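You operate a simulated robot arm through the tools that you are given. There is no shell and no other tool.

You are at the controls of a simulated robot arm. One attempt, no reset.

JOB
Free the strap, slide the loose guard under it and pull it tight.
Fine: buckle lever shut before the pull; the green mark shows. Where these are worked on the way, their far stop is far enough and under half their travel is too little: buckle lever.

It is judged by the outcome, as a careful person would: the job done as asked, and still so three seconds after it is handed in. It fails if anything else is knocked over, pushed out of place, dropped, spilled or broken.

ROBOT AND FRAMES
A 6-joint arm with a two-finger gripper, fixed in place. Base frame: the origin is at the foot of the arm, x ahead of it, y to its left, z up. Lengths are in cm, angles in rad, forces in N, time in s.
With the tool pointing down near the work surface it reaches from about 32 to 68 cm from the base axis. Its first joint turns from -2.897 to 2.897 rad. Payload 3.18 kg.
Tool frame: the origin (TCP) lies between the finger pads and is the grasp point; the fingertips stand 3 cm ahead of it; z points along the fingers, y is the line along which they close. The gripper opens to 14.4 cm. The gripper's body begins 10.3 cm behind the TCP.
Orientation is that of the tool frame in the base frame, as a unit quaternion [w, x, y, z]. With the fingers straight down and closing along the base's y, the tool's x points along the base's -x, its y along +y and its z along -z.

CONTROLS
- The arm moves only by the tool send_rows. Its argument "steps" is a list of rows, each a list of 7 numbers: the shift along the base's x, y, z in m, then the turn, a rotation vector about the base's x, y, z in rad, then the closure, from 0 (fully open) to 1 (shut). In form: [[dx, dy, dz, rx, ry, rz, hand], ...]. A call has 1 to 20 rows; each row is the pose to reach, as a shift and turn from the pose commanded when the call began. A row lasts 0.2 s, in which the tool goes at most 5 cm and 0.15 rad; a call with a longer step from one row to the next is refused whole, and so is a gripper value outside its range. A pose out of reach is approached as far as the arm can. The call stops where the force on the tool passes 40 N (or 10 N more than at its start, if that is more) or the arm is blocked; 0.2 s more then pass. Each finger halts on what it meets, pressing with about 37 N; the grip force reading is that of the motor and also rises with nothing between the fingers. The clock runs only during rows and for 0.2 s after the last one: add rows that repeat a pose to give the fingers time. It gives the time, the measured TCP pose, the force on the tool (base axes), the opening and the grip force at its end, in the units of the frame above (readings bear some noise), with the torque about the TCP (base axes, N m) and any sound that the robot's microphone picked up.
- Cameras (640 x 400 px; columns grow to the right, rows downward): "scene" is fixed at [21.93, 49.67, 148.71]; the picture's right is [-0.47, -0.88, 0.00], its down [-0.73, 0.39, -0.56] and it looks along [0.49, -0.26, -0.83] (base axes); focal length 360 px, centre (320, 200). "wrist" rides on the gripper at [7.6, 1.6, -14.3] in the tool frame; the picture's right is [-0.21, 0.98, 0.00], its down [-0.84, -0.18, -0.51] and it looks along [-0.50, -0.11, 0.86] (tool axes); focal length 218 px, centre (320, 200). There is no depth. A picture from a camera that has moved, and an enlarged one, comes with that camera's place and axes in the base frame and with its lens. The place of the scene camera against the robot may be out by one fixed shift of up to 1.8 cm in any direction.
- get_image(camera): a new picture of that camera. No time passes.
- enlarge(camera, box): a new picture of the part [left, top, right, bottom] of that camera's present view, enlarged. No time passes.
- sign_off(): hands the job in; it is judged then, once.

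Nothing tells you positions but the pictures and the camera data. Unless the task says otherwise, let go and move clear before handing in.

The tools are called after "Emit:" by a JSON object that holds its "api" and its "payload". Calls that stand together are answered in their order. send_rows: Moves the arm, as the interface text tells. Its arguments: {"type":"object","properties":{"steps":{"type":"array","items":{"type":"array","items":{"type":"number"}}}},"required":["steps"]} The other tools are called the same way: get_image (camera) takes a picture; enlarge (camera, box) takes an enlarged picture of a part of a camera's view; sign_off () hands the job in.

At the start:

```text
time: 0.0
ee_pos: [29.49, 20.49, 99.22]
tcp_rot: [-0.001, 0.0, 1.0, 0.0]
force: [-0.8, 0.2, -0.7]
moment: [-0.02, -0.02, -0.01]
gripper_width: 14.39
finger_force: 0.1
```

scene: 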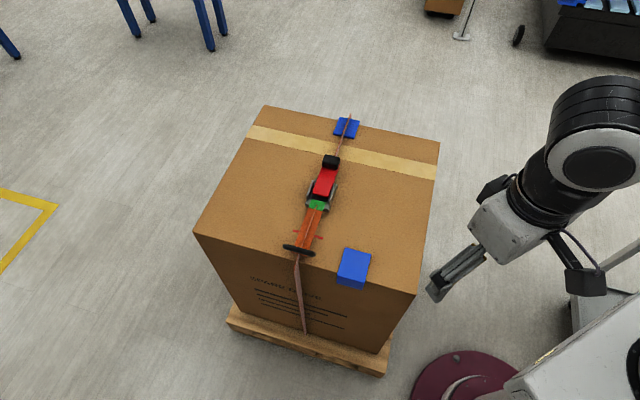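
wrist: 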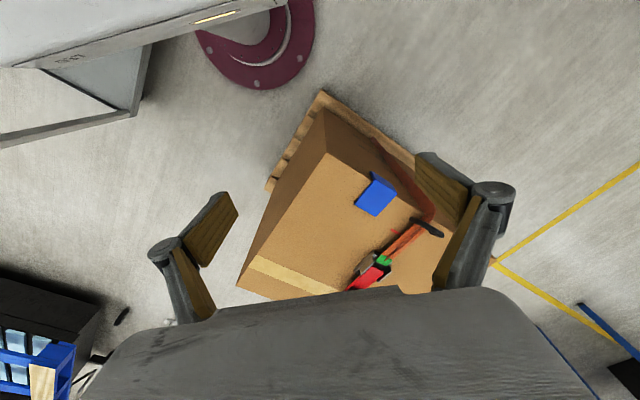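

The scene shows a carton on a pallet with a strap over it, a red-levered buckle with a green part, a blue guard under the strap at the far edge and a loose blue guard near the front edge. I'll look closer before moving.

Emit:
{"api": "enlarge", "payload": {"camera": "scene", "box": [260, 100, 400, 190]}}

Emit:
{"api": "enlarge", "payload": {"camera": "scene", "box": [260, 170, 400, 290]}}

Emit:
{"api": "enlarge", "payload": {"camera": "scene", "box": [180, 90, 460, 390]}}

Emit:
{"api": "enlarge", "payload": {"camera": "wrist", "box": [230, 80, 480, 310]}}

```text
4.44 times, centred on (330, 145) of scene
camera zoom: at [21.93, 49.67, 148.71], right [-0.47, -0.88, 0.0], down [-0.73, 0.39, -0.56], along [0.49, -0.26, -0.83], focal length 1602 px, centre (276, 444)
```

zoom: 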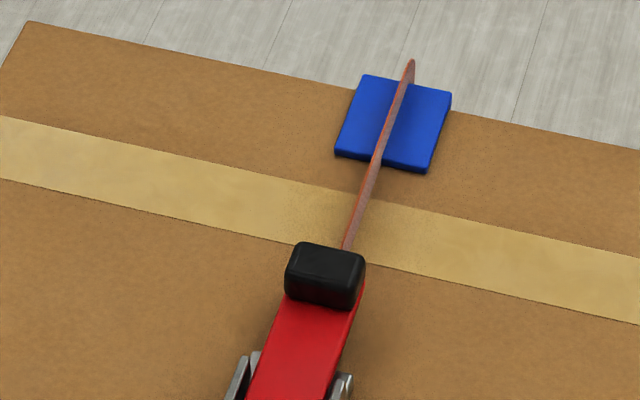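

```text
3.33 times, centred on (330, 230) of scene
camera zoom: at [21.93, 49.67, 148.71], right [-0.47, -0.88, 0.0], down [-0.73, 0.39, -0.56], along [0.49, -0.26, -0.83], focal length 1201 px, centre (287, 100)
```

zoom: 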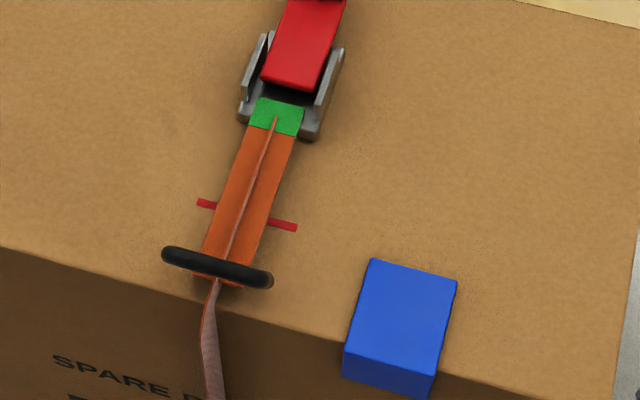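

```text
1.33 times, centred on (320, 240) of scene
camera zoom: at [21.93, 49.67, 148.71], right [-0.47, -0.88, 0.0], down [-0.73, 0.39, -0.56], along [0.49, -0.26, -0.83], focal length 480 px, centre (320, 147)
```

zoom: 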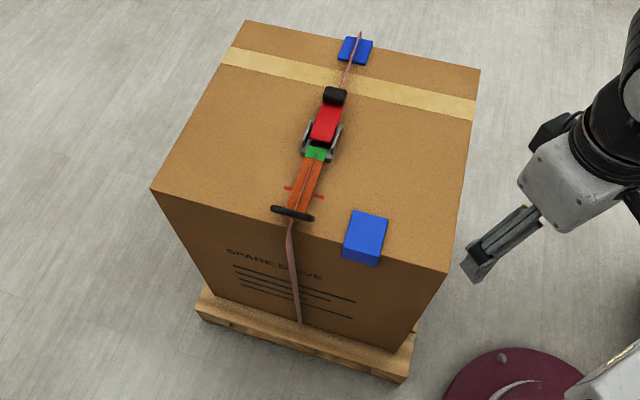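

```text
1.74 times, centred on (355, 195) of wrist
camera zoom: at [21.94, 22.03, 113.38], right [0.21, 0.98, 0.0], down [0.84, -0.18, 0.51], along [0.5, -0.11, -0.86], focal length 380 px, centre (259, 209)
```

zoom: 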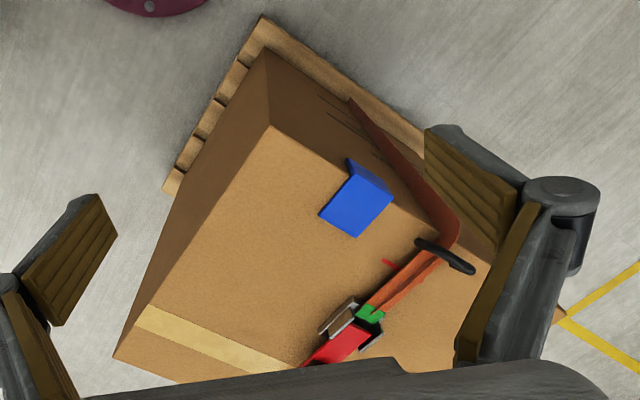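

The carton top appears to be at about z=75, with the strap running diagonally along (0.7,-0.7), and the loose guard hooked over the near edge at about (46,28). I'll move the wrist camera over it for a better look.

Emit:
{"api": "send_rows", "payload": {"steps": [[0.04, 0, 0, 0, 0, 0, 0.3], [0.08, 0, 0, 0, 0, 0, 0.5], [0.12, 0, 0, 0, 0, 0, 0.7], [0.15, 0, 0, 0, 0, 0, 0.9], [0.15, 0, 0, 0, 0, 0, 1]]}}

Emit:
{"api": "get_image", "payload": {"camera": "wrist"}}

Emit:
{"api": "get_image", "payload": {"camera": "scene"}}

```text
time: 1.2
ee_pos: [44.11, 20.37, 98.72]
tcp_rot: [0.002, 0.0, 1.0, 0.001]
force: [0.7, -0.8, -0.1]
moment: [-0.01, 0.02, -0.01]
gripper_width: 0.0
finger_force: 31.2
```

```text
taken
camera wrist: at [36.52, 22.04, 112.99], right [0.21, 0.98, 0.0], down [0.84, -0.18, 0.51], along [0.5, -0.1, -0.86], focal length 218 px, centre (320, 200)
```

wrist: 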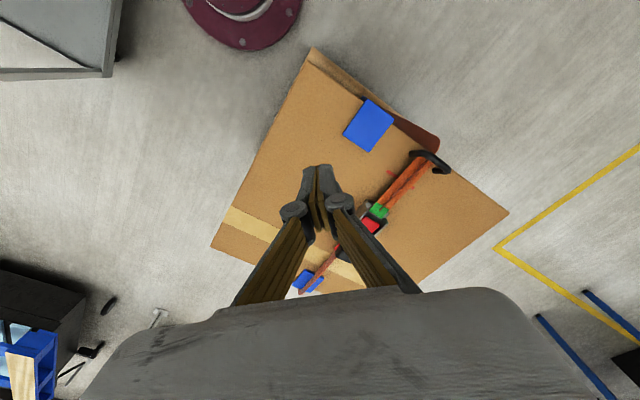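

```text
taken
```

scene: 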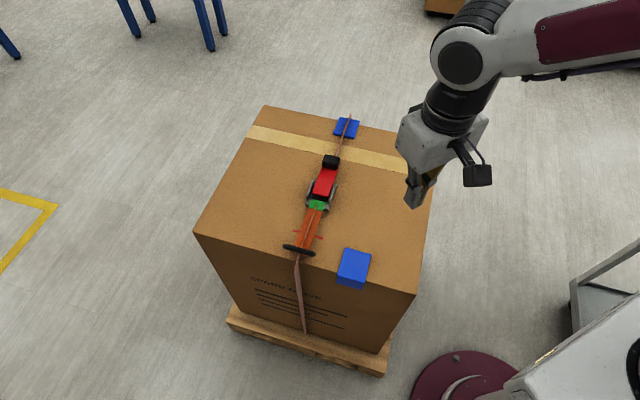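

Emit:
{"api": "enlarge", "payload": {"camera": "wrist", "box": [280, 80, 520, 230]}}

Emit:
{"api": "send_rows", "payload": {"steps": [[0.0, 0.02, 0, 0, 0, -0.14, 1], [0.0, 0.05, 0, 0, 0, -0.28, 1], [0.0, 0.08, 0, 0, 0, -0.42, 1], [0.0, 0.11, 0, 0, 0, -0.56, 1], [0, 0.14, 0, 0, 0, -0.7, 1], [0, 0.14, 0, 0, 0, -0.785, 1]]}}

Emit:
{"api": "get_image", "payload": {"camera": "wrist"}}

```text
2.67 times, centred on (400, 155) of wrist
camera zoom: at [36.52, 22.04, 112.99], right [0.21, 0.98, 0.0], down [0.84, -0.18, 0.51], along [0.5, -0.1, -0.86], focal length 582 px, centre (107, 320)
```

zoom: 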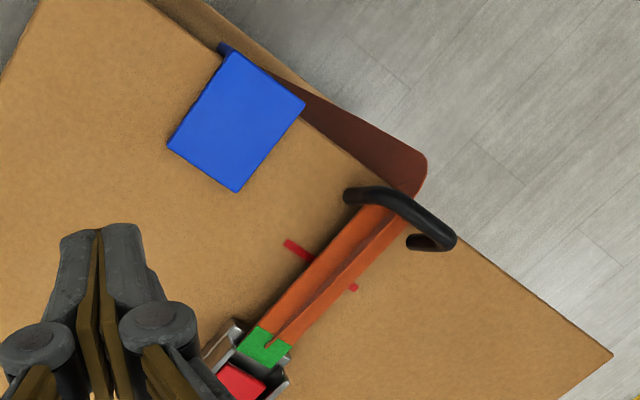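

```text
time: 2.6
ee_pos: [43.1, 33.14, 96.11]
tcp_rot: [0.005, 0.383, 0.924, 0.009]
force: [0.2, 0.4, -0.6]
moment: [-0.01, 0.02, 0.0]
gripper_width: 0.0
finger_force: 30.4
out of reach, approached as far as the arm can: row 1, 2, 3, 4, 5, 6
```

```text
taken
camera wrist: at [38.76, 39.49, 110.39], right [0.84, 0.54, 0.02], down [0.46, -0.73, 0.51], along [0.29, -0.42, -0.86], focal length 218 px, centre (320, 200)
```

wrist: 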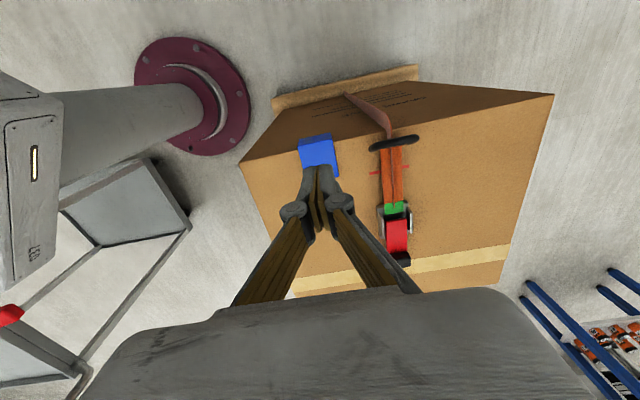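

Emit:
{"api": "enlarge", "payload": {"camera": "wrist", "box": [280, 90, 480, 290]}}

Emit:
{"api": "enlarge", "payload": {"camera": "scene", "box": [280, 140, 350, 220]}}

```text
2.00 times, centred on (380, 190) of wrist
camera zoom: at [38.76, 39.49, 110.39], right [0.84, 0.54, 0.02], down [0.46, -0.73, 0.51], along [0.29, -0.42, -0.86], focal length 436 px, centre (200, 220)
```

zoom: 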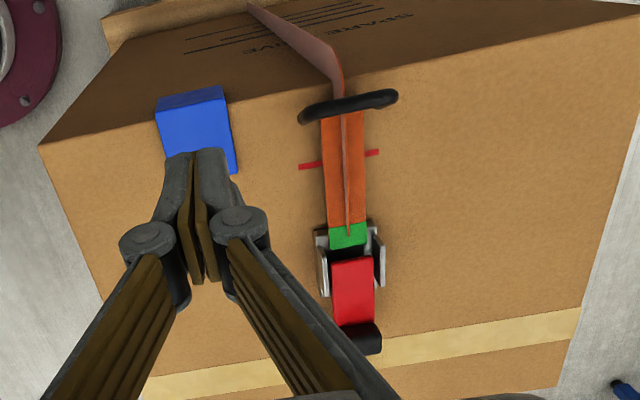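

```text
5.00 times, centred on (315, 180) of scene
camera zoom: at [21.93, 49.67, 148.71], right [-0.47, -0.88, 0.0], down [-0.73, 0.39, -0.56], along [0.49, -0.26, -0.83], focal length 1802 px, centre (345, 300)
```

zoom: 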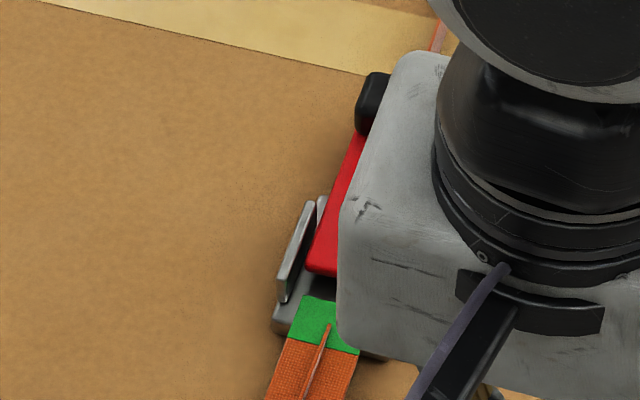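

Green mark is about (62.4, 29, 76.7), the lever runs from there away to a black knob around (71,21), and the pull bar is near (53,38). I'll bring the camera closer beside the strap.

Emit:
{"api": "send_rows", "payload": {"steps": [[0.02, -0.02, -0.03, 0, 0, 0, 1], [0.04, -0.05, -0.06, 0, 0, 0, 1], [0.06, -0.08, -0.09, 0, 0, 0, 1], [0.075, -0.095, -0.12, 0, 0, 0, 1], [0.075, -0.095, -0.12, 0, 0, 0, 1]]}}

Emit:
{"api": "get_image", "payload": {"camera": "wrist"}}

Emit:
{"api": "enlarge", "payload": {"camera": "wrist", "box": [340, 80, 520, 300]}}

```text
time: 3.8
ee_pos: [50.34, 23.56, 84.07]
tcp_rot: [0.0, 0.382, 0.924, 0.0]
force: [0.9, -0.4, -0.7]
moment: [-0.01, 0.01, 0.02]
gripper_width: 0.02
finger_force: 30.7
```

```text
taken
camera wrist: at [46.03, 30.21, 98.23], right [0.84, 0.54, 0.0], down [0.47, -0.72, 0.51], along [0.28, -0.43, -0.86], focal length 218 px, centre (320, 200)
```

wrist: 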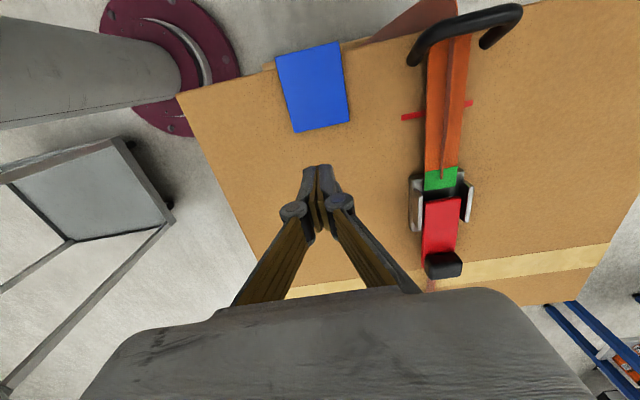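

```text
1.82 times, centred on (430, 190) of wrist
camera zoom: at [46.03, 30.21, 98.23], right [0.84, 0.54, 0.0], down [0.47, -0.72, 0.51], along [0.28, -0.43, -0.86], focal length 397 px, centre (120, 218)
```

zoom: 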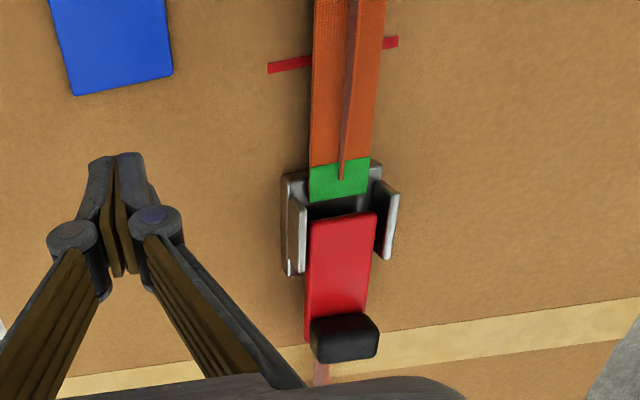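

The knob triangulates to about (71.2, 20.6, 78) and the box top to about z=74. Next I'll tilt the tool 45° outwards along the strap, to a hover point just short of the knob, with the fingers straddling it.

Emit:
{"api": "send_rows", "payload": {"steps": [[0.02, 0, 0.03, -0.09, -0.09, 0, 0.8], [0.05, 0, 0.04, -0.18, -0.18, 0, 0.6], [0.08, 0.005, 0.04, -0.27, -0.27, 0, 0.5], [0.11, 0.01, 0.04, -0.36, -0.36, 0, 0.45], [0.14, 0.01, 0.03, -0.45, -0.45, 0, 0.45], [0.169, 0.01, 0.01, -0.555, -0.555, 0, 0.45], [0.169, 0.01, 0.0, -0.555, -0.555, 0, 0.45]]}}

Emit:
{"api": "get_image", "payload": {"camera": "wrist"}}

Emit:
{"api": "get_image", "payload": {"camera": "scene"}}

```text
time: 5.4
ee_pos: [66.78, 23.68, 83.55]
tcp_rot: [0.354, 0.352, 0.855, -0.142]
force: [-1.0, -0.5, 0.2]
moment: [0.02, 0.0, -0.02]
gripper_width: 7.94
finger_force: 0.2
out of reach, approached as far as the arm can: row 6, 7
```

```text
taken
camera wrist: at [56.91, 35.75, 88.17], right [0.79, 0.59, 0.15], down [0.04, -0.3, 0.95], along [0.61, -0.75, -0.26], focal length 218 px, centre (320, 200)
```

wrist: 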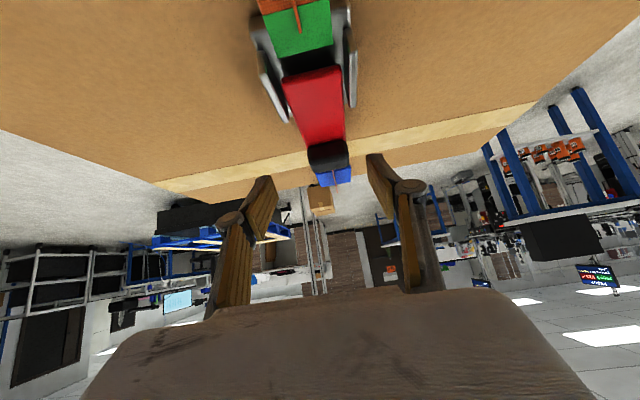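

```text
taken
```

scene: 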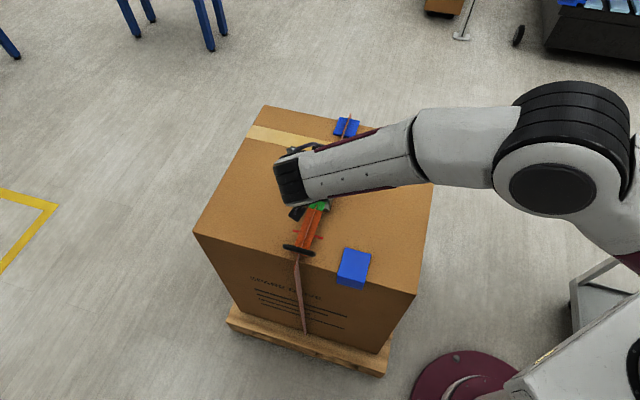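

The hover came up about 1 cm short of the commanded pose, so reach is tight at this tilt. I'll test a small step lower along the tool axis to see how reach behaves there.

Emit:
{"api": "send_rows", "payload": {"steps": [[0.01, -0.01, -0.015, 0, 0, 0, 0.45], [0.01, -0.01, -0.015, 0, 0, 0, 0.45]]}}

Emit:
{"api": "get_image", "payload": {"camera": "wrist"}}

Emit:
{"api": "enlarge", "payload": {"camera": "scene", "box": [260, 90, 400, 280]}}

```text
time: 6.0
ee_pos: [67.84, 22.98, 81.93]
tcp_rot: [0.354, 0.353, 0.853, -0.147]
force: [1.1, -0.2, 0.4]
moment: [0.02, 0.03, -0.01]
gripper_width: 7.91
finger_force: 0.1
```

```text
taken
camera wrist: at [58.01, 34.99, 86.52], right [0.8, 0.59, 0.15], down [0.04, -0.29, 0.95], along [0.6, -0.75, -0.26], focal length 218 px, centre (320, 200)
```

wrist: 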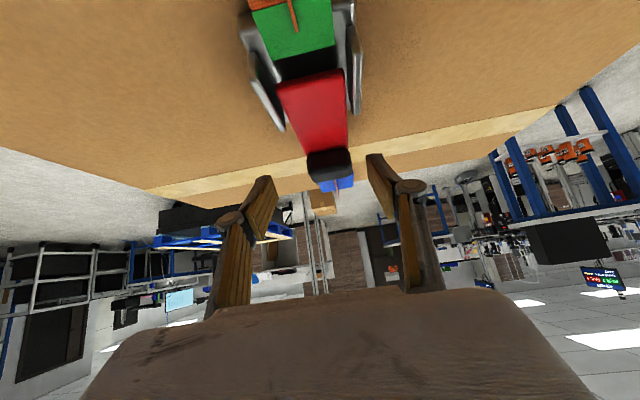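

```text
2.11 times, centred on (330, 185) of scene
camera zoom: at [21.93, 49.67, 148.71], right [-0.47, -0.88, 0.0], down [-0.73, 0.39, -0.56], along [0.49, -0.26, -0.83], focal length 759 px, centre (299, 232)
```

zoom: 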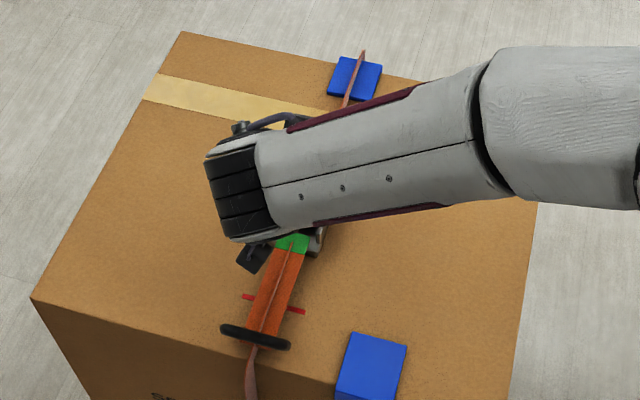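

Reach is fine lower down. The knob is confirmed at about (71.2, 20.7, 78), so I'll advance the fingers around it.

Emit:
{"api": "send_rows", "payload": {"steps": [[0.01, 0.0, -0.008, 0, 0, 0, 0.45], [0.019, -0.008, -0.02, 0, 0, 0, 0.45], [0.0276, -0.0168, -0.032, 0, 0, 0, 0.45], [0.0276, -0.0168, -0.032, 0, 0, 0, 0.45]]}}

Emit:
{"api": "get_image", "payload": {"camera": "wrist"}}

Emit:
{"api": "enlarge", "payload": {"camera": "wrist", "box": [200, 0, 440, 240]}}

```text
time: 7.0
ee_pos: [70.64, 21.01, 78.79]
tcp_rot: [0.354, 0.353, 0.853, -0.146]
force: [0.2, 0.1, 0.7]
moment: [-0.03, 0.0, -0.02]
gripper_width: 7.9
finger_force: 0.1
```

```text
taken
camera wrist: at [60.82, 33.06, 83.45], right [0.8, 0.59, 0.15], down [0.04, -0.29, 0.95], along [0.6, -0.75, -0.26], focal length 218 px, centre (320, 200)
```

wrist: 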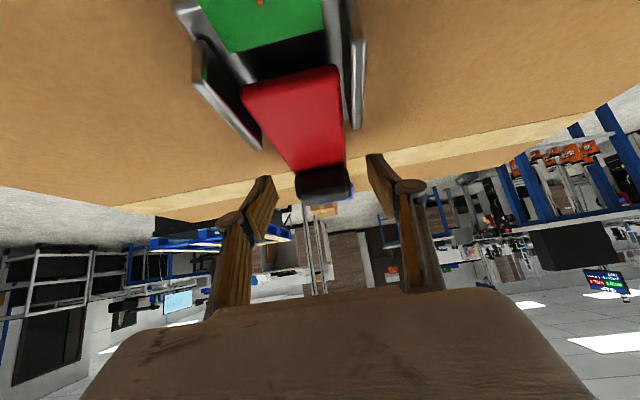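

```text
1.67 times, centred on (320, 120) of wrist
camera zoom: at [60.82, 33.06, 83.45], right [0.8, 0.59, 0.15], down [0.04, -0.29, 0.95], along [0.6, -0.75, -0.26], focal length 364 px, centre (320, 333)
```

zoom: 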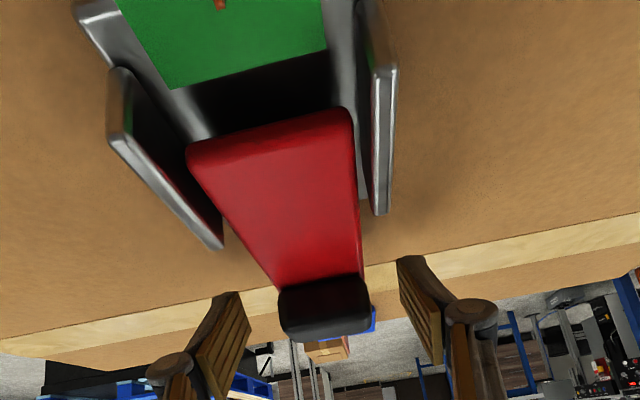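

The knob sits centred between the pads. Now I'll close on it and begin lifting the lever on a small arc about its pivot, near (64.6, 27.7, 77).

Emit:
{"api": "send_rows", "payload": {"steps": [[0, 0, 0, 0, 0, 0, 0.7], [0, 0, 0, 0, 0, 0, 1], [0, 0, 0, 0, 0, 0, 1], [-0.0005, 0.0005, 0.006, -0.035, -0.035, 0, 1], [-0.0015, 0.0015, 0.012, -0.07, -0.07, 0, 1], [-0.0028, 0.0029, 0.0171, -0.099, -0.099, 0, 1]]}}

Emit:
{"api": "get_image", "payload": {"camera": "wrist"}}

```text
time: 8.2
ee_pos: [70.6, 21.18, 79.66]
tcp_rot: [0.388, 0.343, 0.842, -0.152]
force: [9.0, 2.5, -6.6]
moment: [-0.24, -0.56, -0.06]
gripper_width: 4.16
finger_force: 45.3
out of reach, approached as far as the arm can: row 5
stopped in row 5: the force on the tool passed its limit at 46 N (the readings are from after the stop); the commanded pose is now the measured one
```

```text
taken
camera wrist: at [60.38, 33.41, 83.18], right [0.78, 0.61, 0.17], down [-0.01, -0.25, 0.97], along [0.63, -0.75, -0.19], focal length 218 px, centre (320, 200)
```

wrist: 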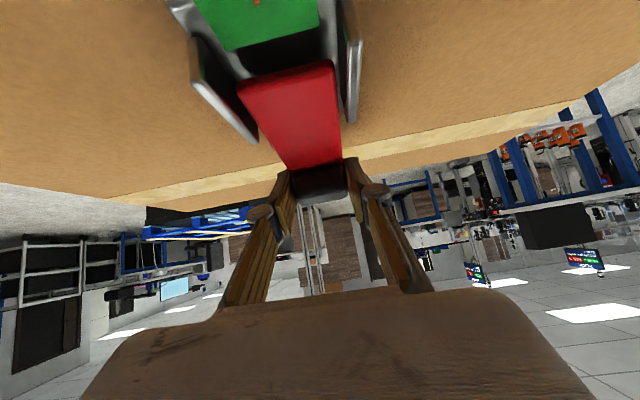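

The grip holds (4.2 cm), but the arm is at its reach limit at this tilt and the force limit tripped. I'll release, tilt a bit more and regrip nearer the fingertips to gain reach.

Emit:
{"api": "send_rows", "payload": {"steps": [[0, 0, 0, 0, 0, 0, 0.5], [0, 0, 0, 0, 0, 0, 0.5], [-0.006, 0.0067, 0.005, -0.035, -0.035, 0, 0.5], [-0.006, 0.0067, -0.005, -0.071, -0.071, 0, 0.5], [-0.006, 0.0067, -0.005, -0.071, -0.071, 0, 0.5]]}}

Emit:
{"api": "get_image", "payload": {"camera": "wrist"}}

Emit:
{"api": "enlarge", "payload": {"camera": "scene", "box": [260, 90, 400, 280]}}

```text
time: 9.4
ee_pos: [69.59, 20.31, 78.88]
tcp_rot: [0.426, 0.332, 0.826, -0.158]
force: [-0.3, 0.1, -0.1]
moment: [0.02, 0.0, -0.01]
gripper_width: 7.22
finger_force: 0.0
out of reach, approached as far as the arm can: row 3, 4, 5
```

```text
taken
camera wrist: at [59.0, 32.41, 81.09], right [0.76, 0.63, 0.19], down [-0.08, -0.2, 0.98], along [0.65, -0.75, -0.11], focal length 218 px, centre (320, 200)
```

wrist: 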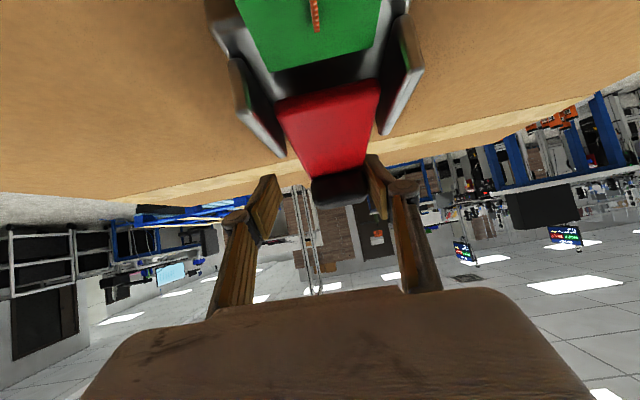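

```text
2.11 times, centred on (330, 185) of scene
camera zoom: at [21.93, 49.67, 148.71], right [-0.47, -0.88, 0.0], down [-0.73, 0.39, -0.56], along [0.49, -0.26, -0.83], focal length 759 px, centre (299, 232)
```

zoom: 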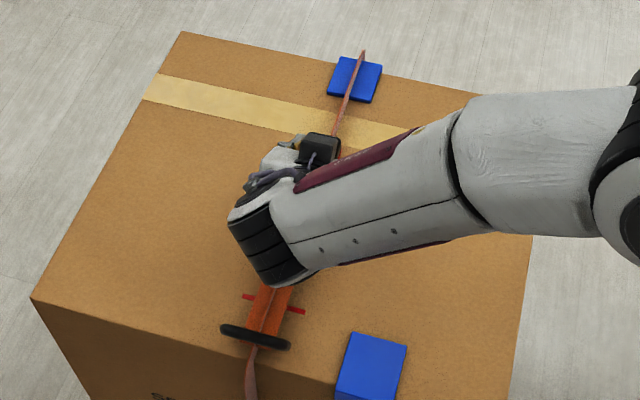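

Extra tilt along the strap made the reach worse, so the wrist geometry prefers leaning radially. I'll back out upwards to an upright pose and then try a lean that points more outward from the base.

Emit:
{"api": "send_rows", "payload": {"steps": [[0.0, 0.008, 0.005, 0.09, 0.1, 0, 0.5], [0.0, 0.011, 0.025, 0.18, 0.2, 0, 0.5], [-0.02, 0.01, 0.05, 0.27, 0.3, 0, 0.5], [-0.05, 0.01, 0.08, 0.36, 0.4, 0, 0.5], [-0.08, 0.01, 0.095, 0.45, 0.5, 0, 0.5], [-0.11, 0.01, 0.095, 0.54, 0.6, 0, 0.5], [-0.135, 0.015, 0.095, 0.636, 0.7, 0, 0.5], [-0.135, 0.015, 0.095, 0.636, 0.7, 0, 0.5]]}}

Emit:
{"api": "get_image", "payload": {"camera": "wrist"}}

Emit:
{"api": "get_image", "payload": {"camera": "scene"}}

```text
time: 11.2
ee_pos: [56.16, 21.55, 88.47]
tcp_rot: [0.002, 0.373, 0.928, -0.012]
force: [1.0, 0.3, -0.3]
moment: [0.0, 0.0, -0.01]
gripper_width: 7.21
finger_force: 0.0
```

```text
taken
camera wrist: at [51.87, 28.38, 102.47], right [0.83, 0.56, -0.02], down [0.49, -0.7, 0.52], along [0.28, -0.44, -0.85], focal length 218 px, centre (320, 200)
```

wrist: 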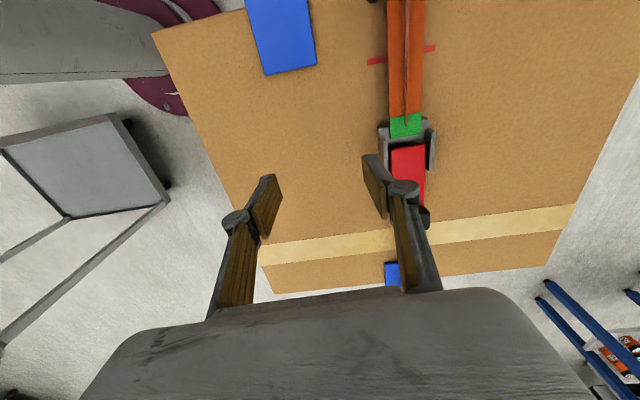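

```text
taken
```

scene: 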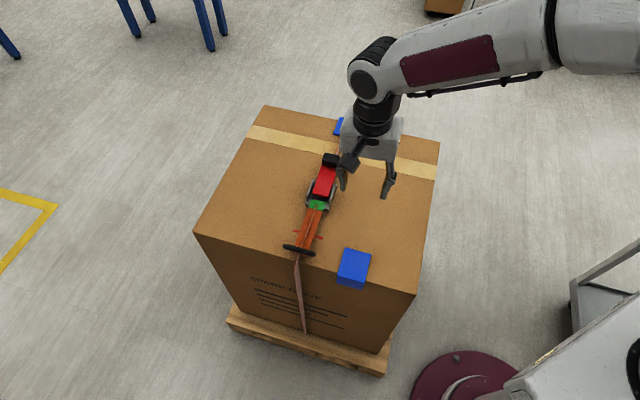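

Now I'll test a lean of 25° pointed more radially (azimuth −15°), hovering above the lever at the height the knob will pass on its way up.

Emit:
{"api": "send_rows", "payload": {"steps": [[0.03, 0.004, 0, -0.028, -0.105, 0, 0.5], [0.06, 0.007, -0.01, -0.056, -0.21, 0, 0.5], [0.09, 0.01, -0.02, -0.085, -0.315, 0, 0.5], [0.125, 0.014, -0.03, -0.113, -0.421, 0, 0.5], [0.125, 0.014, -0.03, -0.113, -0.421, 0, 0.5]]}}

Emit:
{"api": "get_image", "payload": {"camera": "wrist"}}

```text
time: 12.4
ee_pos: [69.14, 23.21, 85.53]
tcp_rot: [0.217, 0.366, 0.905, 0.014]
force: [-0.3, 0.3, -0.6]
moment: [0.01, -0.01, 0.03]
gripper_width: 7.2
finger_force: 0.1
```

```text
taken
camera wrist: at [59.49, 31.35, 95.77], right [0.78, 0.58, 0.26], down [0.21, -0.63, 0.75], along [0.59, -0.52, -0.61], focal length 218 px, centre (320, 200)
```

wrist: 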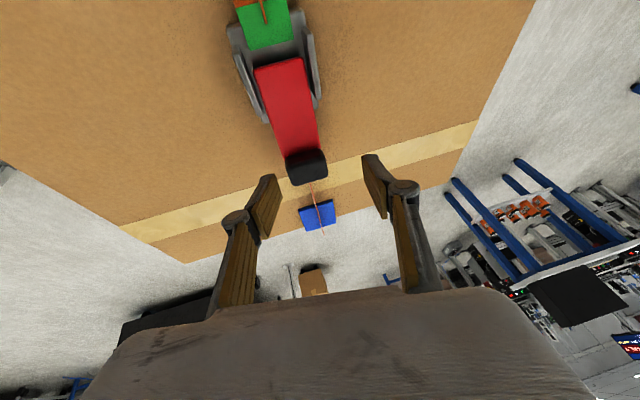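

This lean reaches fine. I'll check the pose needed at the top of the lever's swing as well before committing.

Emit:
{"api": "send_rows", "payload": {"steps": [[-0.02, 0.02, 0.012, 0, 0, 0, 0.5], [-0.048, 0.046, 0.026, 0, 0, 0, 0.5], [-0.048, 0.046, 0.026, 0, 0, 0, 0.5]]}}

Emit:
{"api": "enlarge", "payload": {"camera": "wrist", "box": [160, 0, 440, 240]}}

```text
time: 13.2
ee_pos: [63.83, 27.8, 87.91]
tcp_rot: [0.217, 0.367, 0.905, 0.014]
force: [0.7, -0.2, -0.4]
moment: [0.0, -0.01, 0.01]
gripper_width: 7.19
finger_force: 0.0
```

```text
1.67 times, centred on (300, 120) of wrist
camera zoom: at [54.34, 35.98, 98.18], right [0.78, 0.57, 0.26], down [0.21, -0.63, 0.75], along [0.59, -0.53, -0.61], focal length 364 px, centre (353, 333)
```

zoom: 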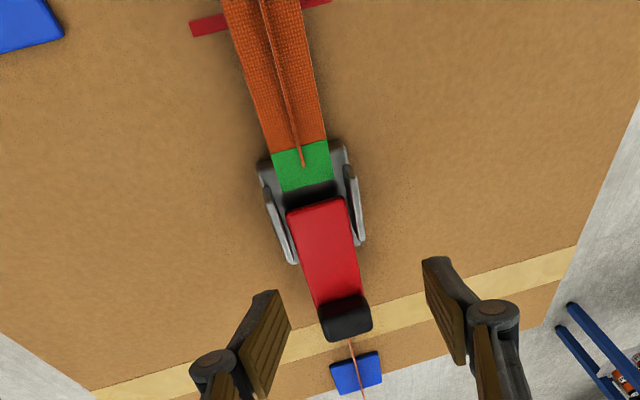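

Reach is good across the whole swing. I'll move over the knob and then descend around it along the tool axis.

Emit:
{"api": "send_rows", "payload": {"steps": [[0.025, -0.03, -0.01, 0, 0, 0, 0.45], [0.05, -0.062, -0.042, 0, 0, 0, 0.45], [0.05, -0.062, -0.042, 0, 0, 0, 0.45]]}}

Emit:
{"api": "get_image", "payload": {"camera": "wrist"}}

```text
refused: row 2 steps farther than a row can; nothing moved
```

```text
taken
camera wrist: at [54.34, 35.98, 98.18], right [0.78, 0.57, 0.26], down [0.21, -0.63, 0.75], along [0.59, -0.53, -0.61], focal length 218 px, centre (320, 200)
```

wrist: 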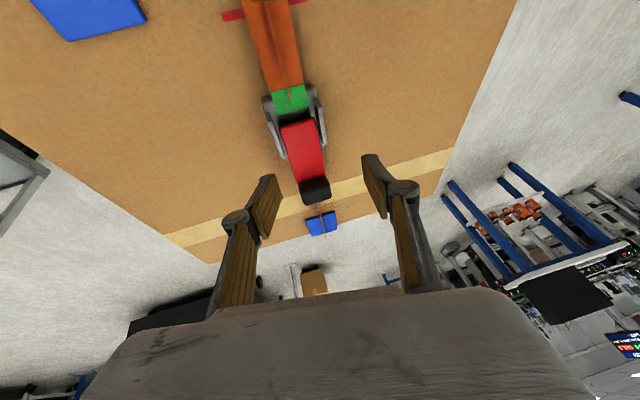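

One row was too long, so nothing moved. I'm splitting the move to the point above the knob into shorter rows.

Emit:
{"api": "send_rows", "payload": {"steps": [[0.02, -0.022, -0.01, 0, 0, 0, 0.45], [0.036, -0.044, -0.026, 0, 0, 0, 0.45], [0.05, -0.062, -0.042, 0, 0, 0, 0.45], [0.05, -0.062, -0.042, 0, 0, 0, 0.45]]}}

Emit:
{"api": "get_image", "payload": {"camera": "wrist"}}

```text
time: 14.2
ee_pos: [68.83, 21.46, 83.65]
tcp_rot: [0.217, 0.367, 0.905, 0.014]
force: [0.1, -0.2, 0.2]
moment: [0.04, -0.01, -0.01]
gripper_width: 7.93
finger_force: 0.1
```

```text
taken
camera wrist: at [59.32, 29.67, 93.92], right [0.78, 0.58, 0.26], down [0.21, -0.63, 0.75], along [0.59, -0.52, -0.61], focal length 218 px, centre (320, 200)
```

wrist: 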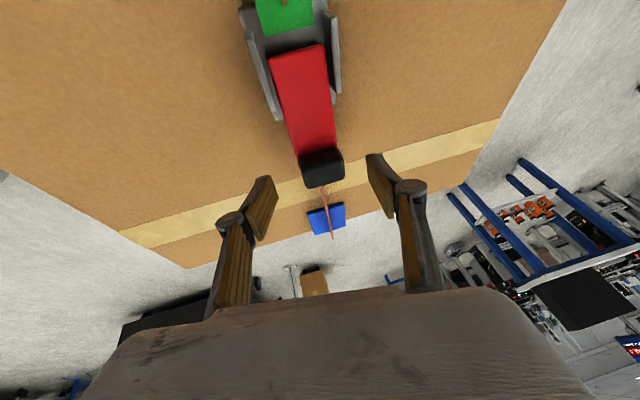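

Emit:
{"api": "send_rows", "payload": {"steps": [[0.009, -0.003, -0.02, 0, 0, 0, 0.45], [0.0181, -0.006, -0.041, 0, 0, 0, 0.45], [0.0181, -0.006, -0.041, 0, 0, 0, 0.45]]}}

Emit:
{"api": "get_image", "payload": {"camera": "wrist"}}

```text
time: 15.0
ee_pos: [70.66, 20.85, 79.56]
tcp_rot: [0.216, 0.367, 0.905, 0.014]
force: [-0.2, 0.5, 0.5]
moment: [0.01, 0.01, 0.01]
gripper_width: 7.93
finger_force: 0.1
```

```text
taken
camera wrist: at [61.12, 29.09, 89.77], right [0.78, 0.57, 0.26], down [0.21, -0.63, 0.75], along [0.59, -0.52, -0.61], focal length 218 px, centre (320, 200)
```

wrist: 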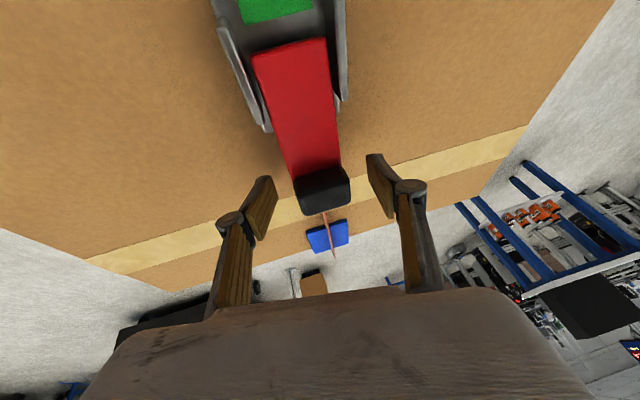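

Emit:
{"api": "send_rows", "payload": {"steps": [[0, 0, 0, 0, 0, 0, 0.7], [0, 0, 0, 0, 0, 0, 1], [0, 0, 0, 0, 0, 0, 1], [-0.0004, 0.0004, 0.006, 0, 0, 0, 1], [-0.0012, 0.0012, 0.012, 0, 0, 0, 1], [-0.0021, 0.0022, 0.018, 0, 0, 0, 1]]}}

Emit:
{"api": "get_image", "payload": {"camera": "wrist"}}

```text
time: 16.4
ee_pos: [70.28, 21.13, 81.01]
tcp_rot: [0.214, 0.367, 0.905, 0.011]
force: [-5.3, 5.8, -18.0]
moment: [-1.31, 0.05, -0.88]
gripper_width: 4.56
finger_force: 45.1
```

```text
taken
camera wrist: at [60.92, 29.44, 91.33], right [0.78, 0.58, 0.25], down [0.22, -0.63, 0.75], along [0.59, -0.53, -0.61], focal length 218 px, centre (320, 200)
```

wrist: 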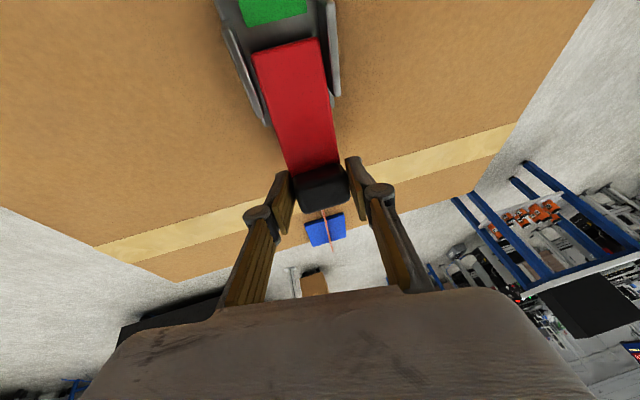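

Emit:
{"api": "send_rows", "payload": {"steps": [[-0.0015, 0.0016, 0.008, 0, 0, 0, 1], [-0.004, 0.0042, 0.0158, 0, 0, 0, 1], [-0.0066, 0.007, 0.023, 0, 0, 0, 1], [-0.0098, 0.0103, 0.0304, 0, 0, 0, 1]]}}

Emit:
{"api": "get_image", "payload": {"camera": "wrist"}}

```text
time: 17.4
ee_pos: [69.38, 22.02, 84.14]
tcp_rot: [0.215, 0.368, 0.905, 0.01]
force: [-9.9, -16.9, -17.9]
moment: [-2.02, 0.09, 0.66]
gripper_width: 4.58
finger_force: 44.9
```

```text
taken
camera wrist: at [59.94, 30.36, 94.45], right [0.78, 0.57, 0.25], down [0.22, -0.62, 0.75], along [0.59, -0.53, -0.61], focal length 218 px, centre (320, 200)
```

wrist: 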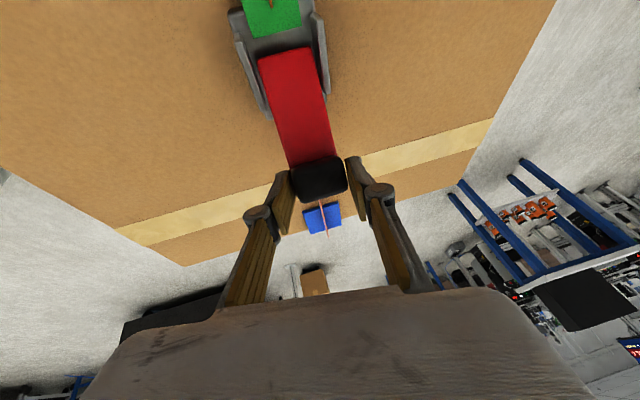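

Emit:
{"api": "send_rows", "payload": {"steps": [[-0.0055, 0.0018, 0.007, 0, 0, 0, 1], [-0.0095, 0.0058, 0.0129, 0, 0, 0, 1], [-0.0155, 0.0122, 0.0207, 0, 0, 0, 1], [-0.0233, 0.0203, 0.0282, 0, 0, 0, 1]]}}

Emit:
{"api": "get_image", "payload": {"camera": "wrist"}}

Emit:
{"api": "enlarge", "payload": {"camera": "scene", "box": [260, 90, 400, 280]}}

```text
time: 18.4
ee_pos: [67.25, 24.13, 87.41]
tcp_rot: [0.217, 0.367, 0.904, 0.013]
force: [-0.3, -12.7, -15.7]
moment: [-1.6, -0.21, 0.4]
gripper_width: 4.43
finger_force: 45.2
```

```text
taken
camera wrist: at [57.65, 32.42, 97.61], right [0.78, 0.57, 0.26], down [0.21, -0.63, 0.75], along [0.59, -0.53, -0.61], focal length 218 px, centre (320, 200)
```

wrist: 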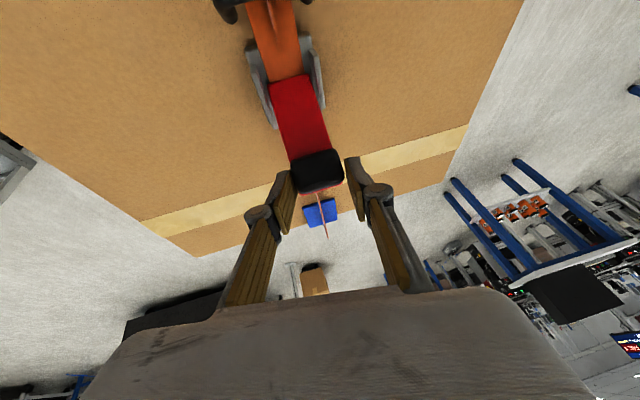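

```text
2.11 times, centred on (330, 185) of scene
camera zoom: at [21.93, 49.67, 148.71], right [-0.47, -0.88, 0.0], down [-0.73, 0.39, -0.56], along [0.49, -0.26, -0.83], focal length 759 px, centre (299, 232)
```

zoom: 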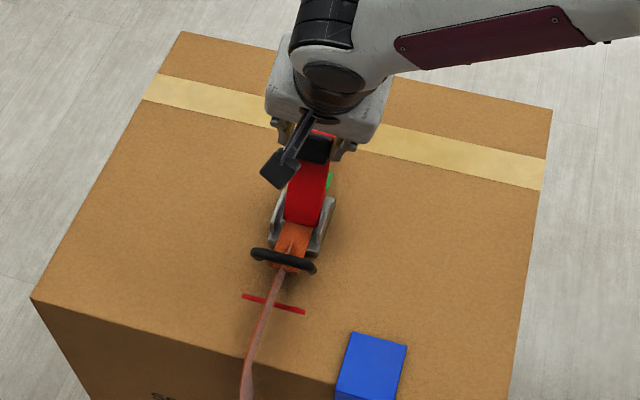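

The lever is rising, and the strap tongue has slid back through the buckle, so it is freeing. I'll carry on along the arc towards the lever's far stop.

Emit:
{"api": "send_rows", "payload": {"steps": [[-0.006, 0.004, 0.004, 0, 0, 0, 1], [-0.012, 0.0095, 0.0071, 0, 0, 0, 1], [-0.017, 0.015, 0.0095, 0, 0, 0, 1], [-0.0232, 0.0213, 0.0115, 0, 0, 0, 1], [-0.029, 0.027, 0.0125, 0, 0, 0, 1], [-0.0348, 0.0335, 0.0129, 0, 0, 0, 1]]}}

Emit:
{"api": "get_image", "payload": {"camera": "wrist"}}

Emit:
{"api": "enlarge", "payload": {"camera": "scene", "box": [260, 90, 400, 280]}}

```text
time: 19.7
ee_pos: [63.41, 25.84, 88.74]
tcp_rot: [0.214, 0.375, 0.902, -0.001]
force: [-40.3, -37.7, 27.9]
moment: [-0.57, 0.51, -1.02]
gripper_width: 1.27
finger_force: 42.3
stopped in row 6: the force on the tool passed its limit at 75 N (the readings are from after the stop); the commanded pose is now the measured one
```

```text
taken
camera wrist: at [54.34, 34.45, 99.06], right [0.79, 0.56, 0.24], down [0.21, -0.62, 0.76], along [0.57, -0.55, -0.61], focal length 218 px, centre (320, 200)
```

wrist: 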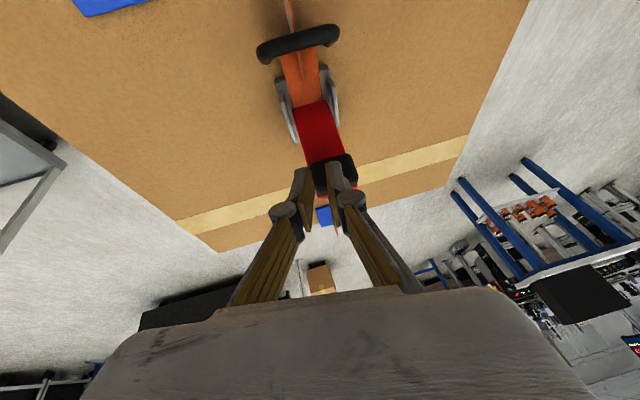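

```text
2.11 times, centred on (330, 185) of scene
camera zoom: at [21.93, 49.67, 148.71], right [-0.47, -0.88, 0.0], down [-0.73, 0.39, -0.56], along [0.49, -0.26, -0.83], focal length 759 px, centre (299, 232)
```

zoom: 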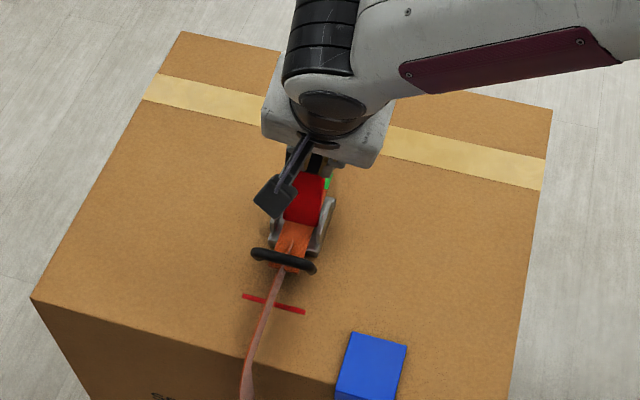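

The fingers have slipped partly off the knob, which may mean the lever met its far stop. I'll open in place and look.

Emit:
{"api": "send_rows", "payload": {"steps": [[0, 0, 0, 0, 0, 0, 0.6], [0, 0, 0, 0, 0, 0, 0.5]]}}

Emit:
{"api": "get_image", "payload": {"camera": "wrist"}}

Emit:
{"api": "enlarge", "payload": {"camera": "wrist", "box": [220, 0, 420, 220]}}

Emit:
{"api": "enlarge", "payload": {"camera": "scene", "box": [260, 90, 400, 280]}}

```text
time: 20.3
ee_pos: [63.88, 26.71, 88.72]
tcp_rot: [0.216, 0.371, 0.903, 0.008]
force: [-0.3, 0.6, 0.0]
moment: [0.0, 0.0, 0.01]
gripper_width: 7.2
finger_force: 0.0
```

```text
taken
camera wrist: at [54.55, 35.02, 99.06], right [0.78, 0.57, 0.25], down [0.21, -0.62, 0.75], along [0.59, -0.54, -0.61], focal length 218 px, centre (320, 200)
```

wrist: 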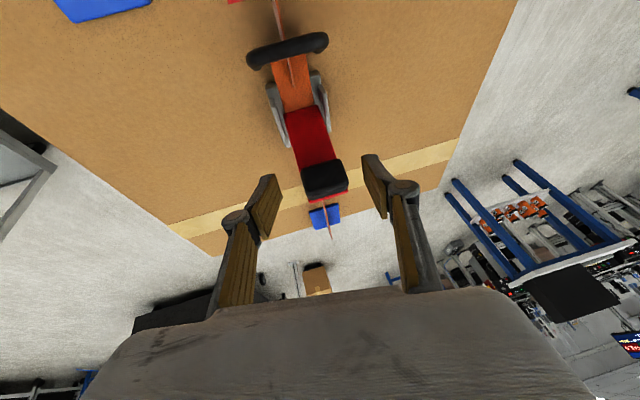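

```text
1.82 times, centred on (320, 110) of wrist
camera zoom: at [54.55, 35.02, 99.06], right [0.78, 0.57, 0.25], down [0.21, -0.62, 0.75], along [0.59, -0.54, -0.61], focal length 397 px, centre (320, 364)
```

zoom: 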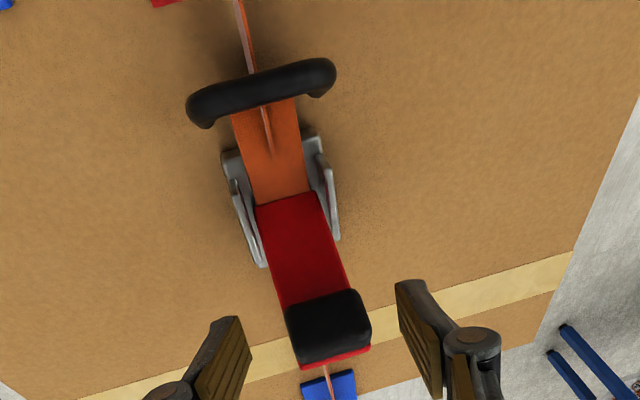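

```text
2.11 times, centred on (330, 185) of scene
camera zoom: at [21.93, 49.67, 148.71], right [-0.47, -0.88, 0.0], down [-0.73, 0.39, -0.56], along [0.49, -0.26, -0.83], focal length 759 px, centre (299, 232)
```

zoom: 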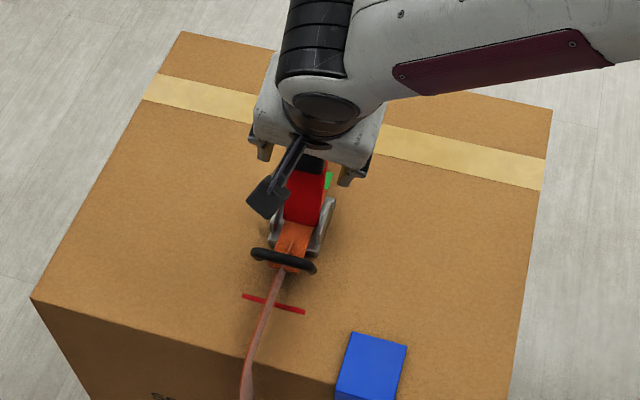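

Emit:
{"api": "send_rows", "payload": {"steps": [[-0.02, 0.021, 0.005, 0, 0, 0, 0.5], [-0.04, 0.042, 0.01, 0, 0, 0, 0.5], [-0.065, 0.06, 0.015, 0, 0, 0, 0.5], [-0.1, 0.06, 0.02, 0, 0, 0, 0.5], [-0.14, 0.05, 0.02, 0, 0, 0, 0.5], [-0.18, 0.03, 0.02, 0, 0, 0, 0.5]]}}

Emit:
{"api": "get_image", "payload": {"camera": "wrist"}}

Emit:
{"api": "enlarge", "payload": {"camera": "scene", "box": [260, 120, 380, 280]}}

```text
time: 21.7
ee_pos: [45.79, 29.41, 90.93]
tcp_rot: [0.216, 0.37, 0.904, 0.007]
force: [-0.5, -1.5, 0.1]
moment: [-0.01, -0.02, 0.0]
gripper_width: 7.21
finger_force: 0.0
```

```text
taken
camera wrist: at [36.4, 37.81, 101.21], right [0.78, 0.57, 0.25], down [0.21, -0.62, 0.75], along [0.58, -0.54, -0.61], focal length 218 px, centre (320, 200)
```

wrist: 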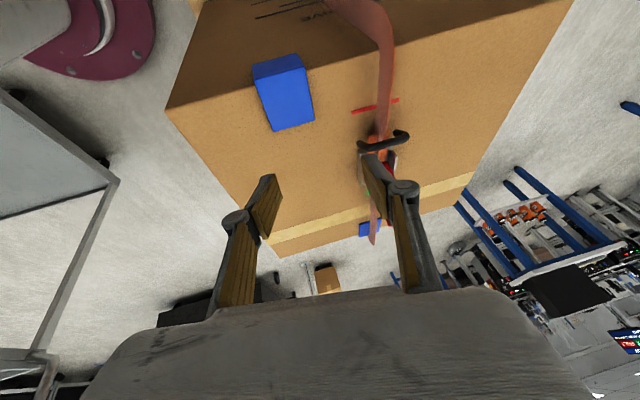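

```text
2.50 times, centred on (320, 200) of scene
camera zoom: at [21.93, 49.67, 148.71], right [-0.47, -0.88, 0.0], down [-0.73, 0.39, -0.56], along [0.49, -0.26, -0.83], focal length 901 px, centre (320, 200)
```

zoom: 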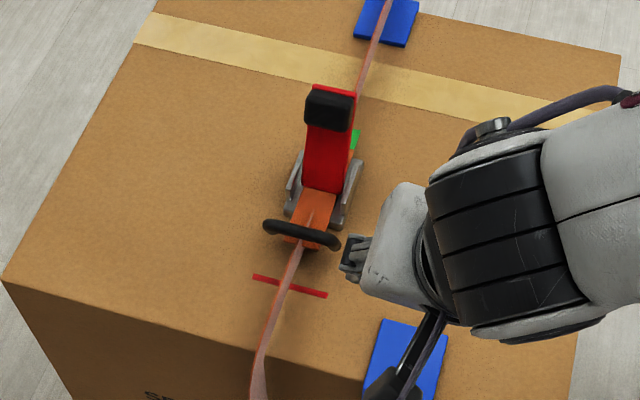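

The lever stands at about 78° against its far stop, the tongue has slid back and the strap is slack. Next I'll straighten the tool and yaw it so the finger pair can push the guard sideways along the edge.

Emit:
{"api": "send_rows", "payload": {"steps": [[-0.02, -0.02, 0, 0.05, 0.135, 0, 0.5], [-0.04, -0.04, 0, 0.1, 0.27, 0, 0.5], [-0.06, -0.06, 0, 0.151, 0.407, 0, 0.5], [-0.06, -0.08, 0, 0.151, 0.407, 0, 0.6]]}}

Emit:
{"api": "send_rows", "payload": {"steps": [[0, 0, 0, 0, 0, 0.145, 0.6], [0, 0, 0, 0, 0, 0.29, 0.6], [0, 0, 0, 0, 0, 0.435, 0.6], [0, 0, 0, 0, 0, 0.58, 0.6], [0, 0, 0, 0, 0, 0.725, 0.6], [0, 0, 0, 0, 0, 0.87, 0.6], [0, 0, 0, 0, 0, 1.015, 0.6], [0, 0, 0, 0, 0, 1.16, 0.6], [0, 0, 0, 0, 0, 1.305, 0.6], [0, 0, 0, 0, 0, 1.45, 0.6], [0, 0, 0, 0, 0, 1.55, 0.6], [0, 0, 0, 0, 0, 1.55, 0.6]]}}

Emit:
{"api": "get_image", "payload": {"camera": "wrist"}}

Emit:
{"api": "get_image", "payload": {"camera": "scene"}}

```text
time: 22.7
ee_pos: [40.01, 21.48, 91.23]
tcp_rot: [0.0, 0.379, 0.925, 0.002]
force: [-0.9, 0.0, -1.0]
moment: [0.05, -0.01, 0.03]
gripper_width: 5.76
finger_force: 0.0
```

```text
time: 25.3
ee_pos: [39.88, 21.61, 90.82]
tcp_rot: [0.0, -0.377, 0.926, 0.001]
force: [0.2, 0.5, -1.0]
moment: [0.01, 0.01, 0.05]
gripper_width: 5.8
finger_force: 0.1
```

```text
taken
camera wrist: at [33.34, 17.37, 105.08], right [-0.53, 0.85, 0.0], down [0.73, 0.46, 0.51], along [0.43, 0.27, -0.86], focal length 218 px, centre (320, 200)
```

wrist: 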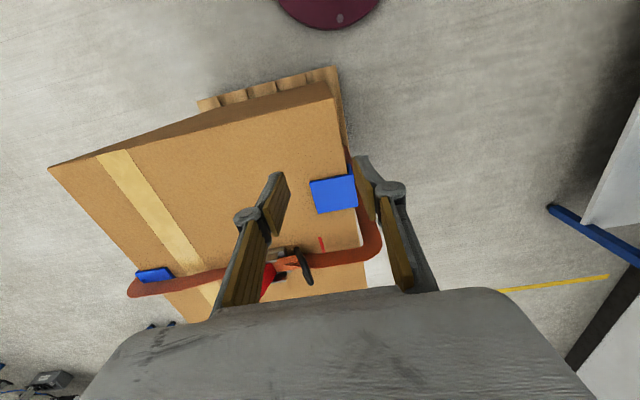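

```text
taken
```

scene: 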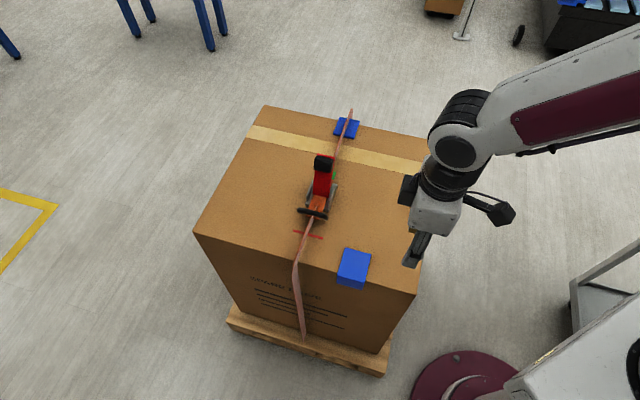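

Emit:
{"api": "enlarge", "payload": {"camera": "wrist", "box": [260, 140, 420, 300]}}

Emit:
{"api": "enlarge", "payload": {"camera": "scene", "box": [260, 180, 400, 320]}}

```text
2.50 times, centred on (340, 220) of wrist
camera zoom: at [33.34, 17.37, 105.08], right [-0.53, 0.85, 0.0], down [0.73, 0.46, 0.51], along [0.43, 0.27, -0.86], focal length 546 px, centre (270, 150)
```

zoom: 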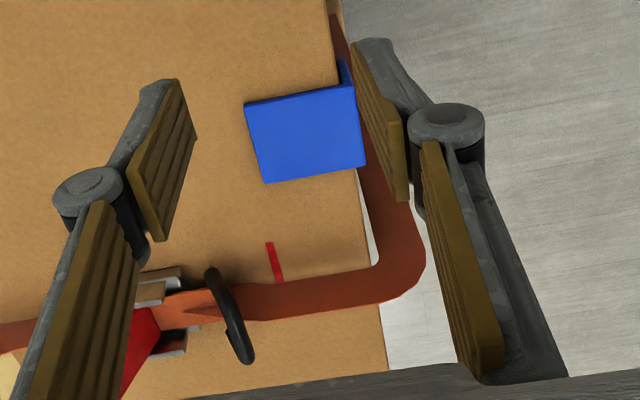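

```text
2.86 times, centred on (330, 250) of scene
camera zoom: at [21.93, 49.67, 148.71], right [-0.47, -0.88, 0.0], down [-0.73, 0.39, -0.56], along [0.49, -0.26, -0.83], focal length 1030 px, centre (291, 57)
```

zoom: 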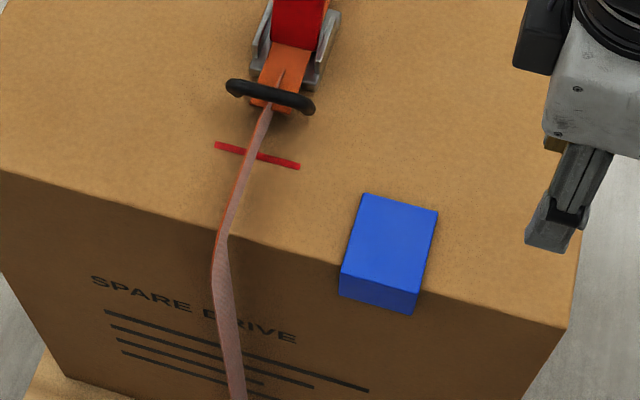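

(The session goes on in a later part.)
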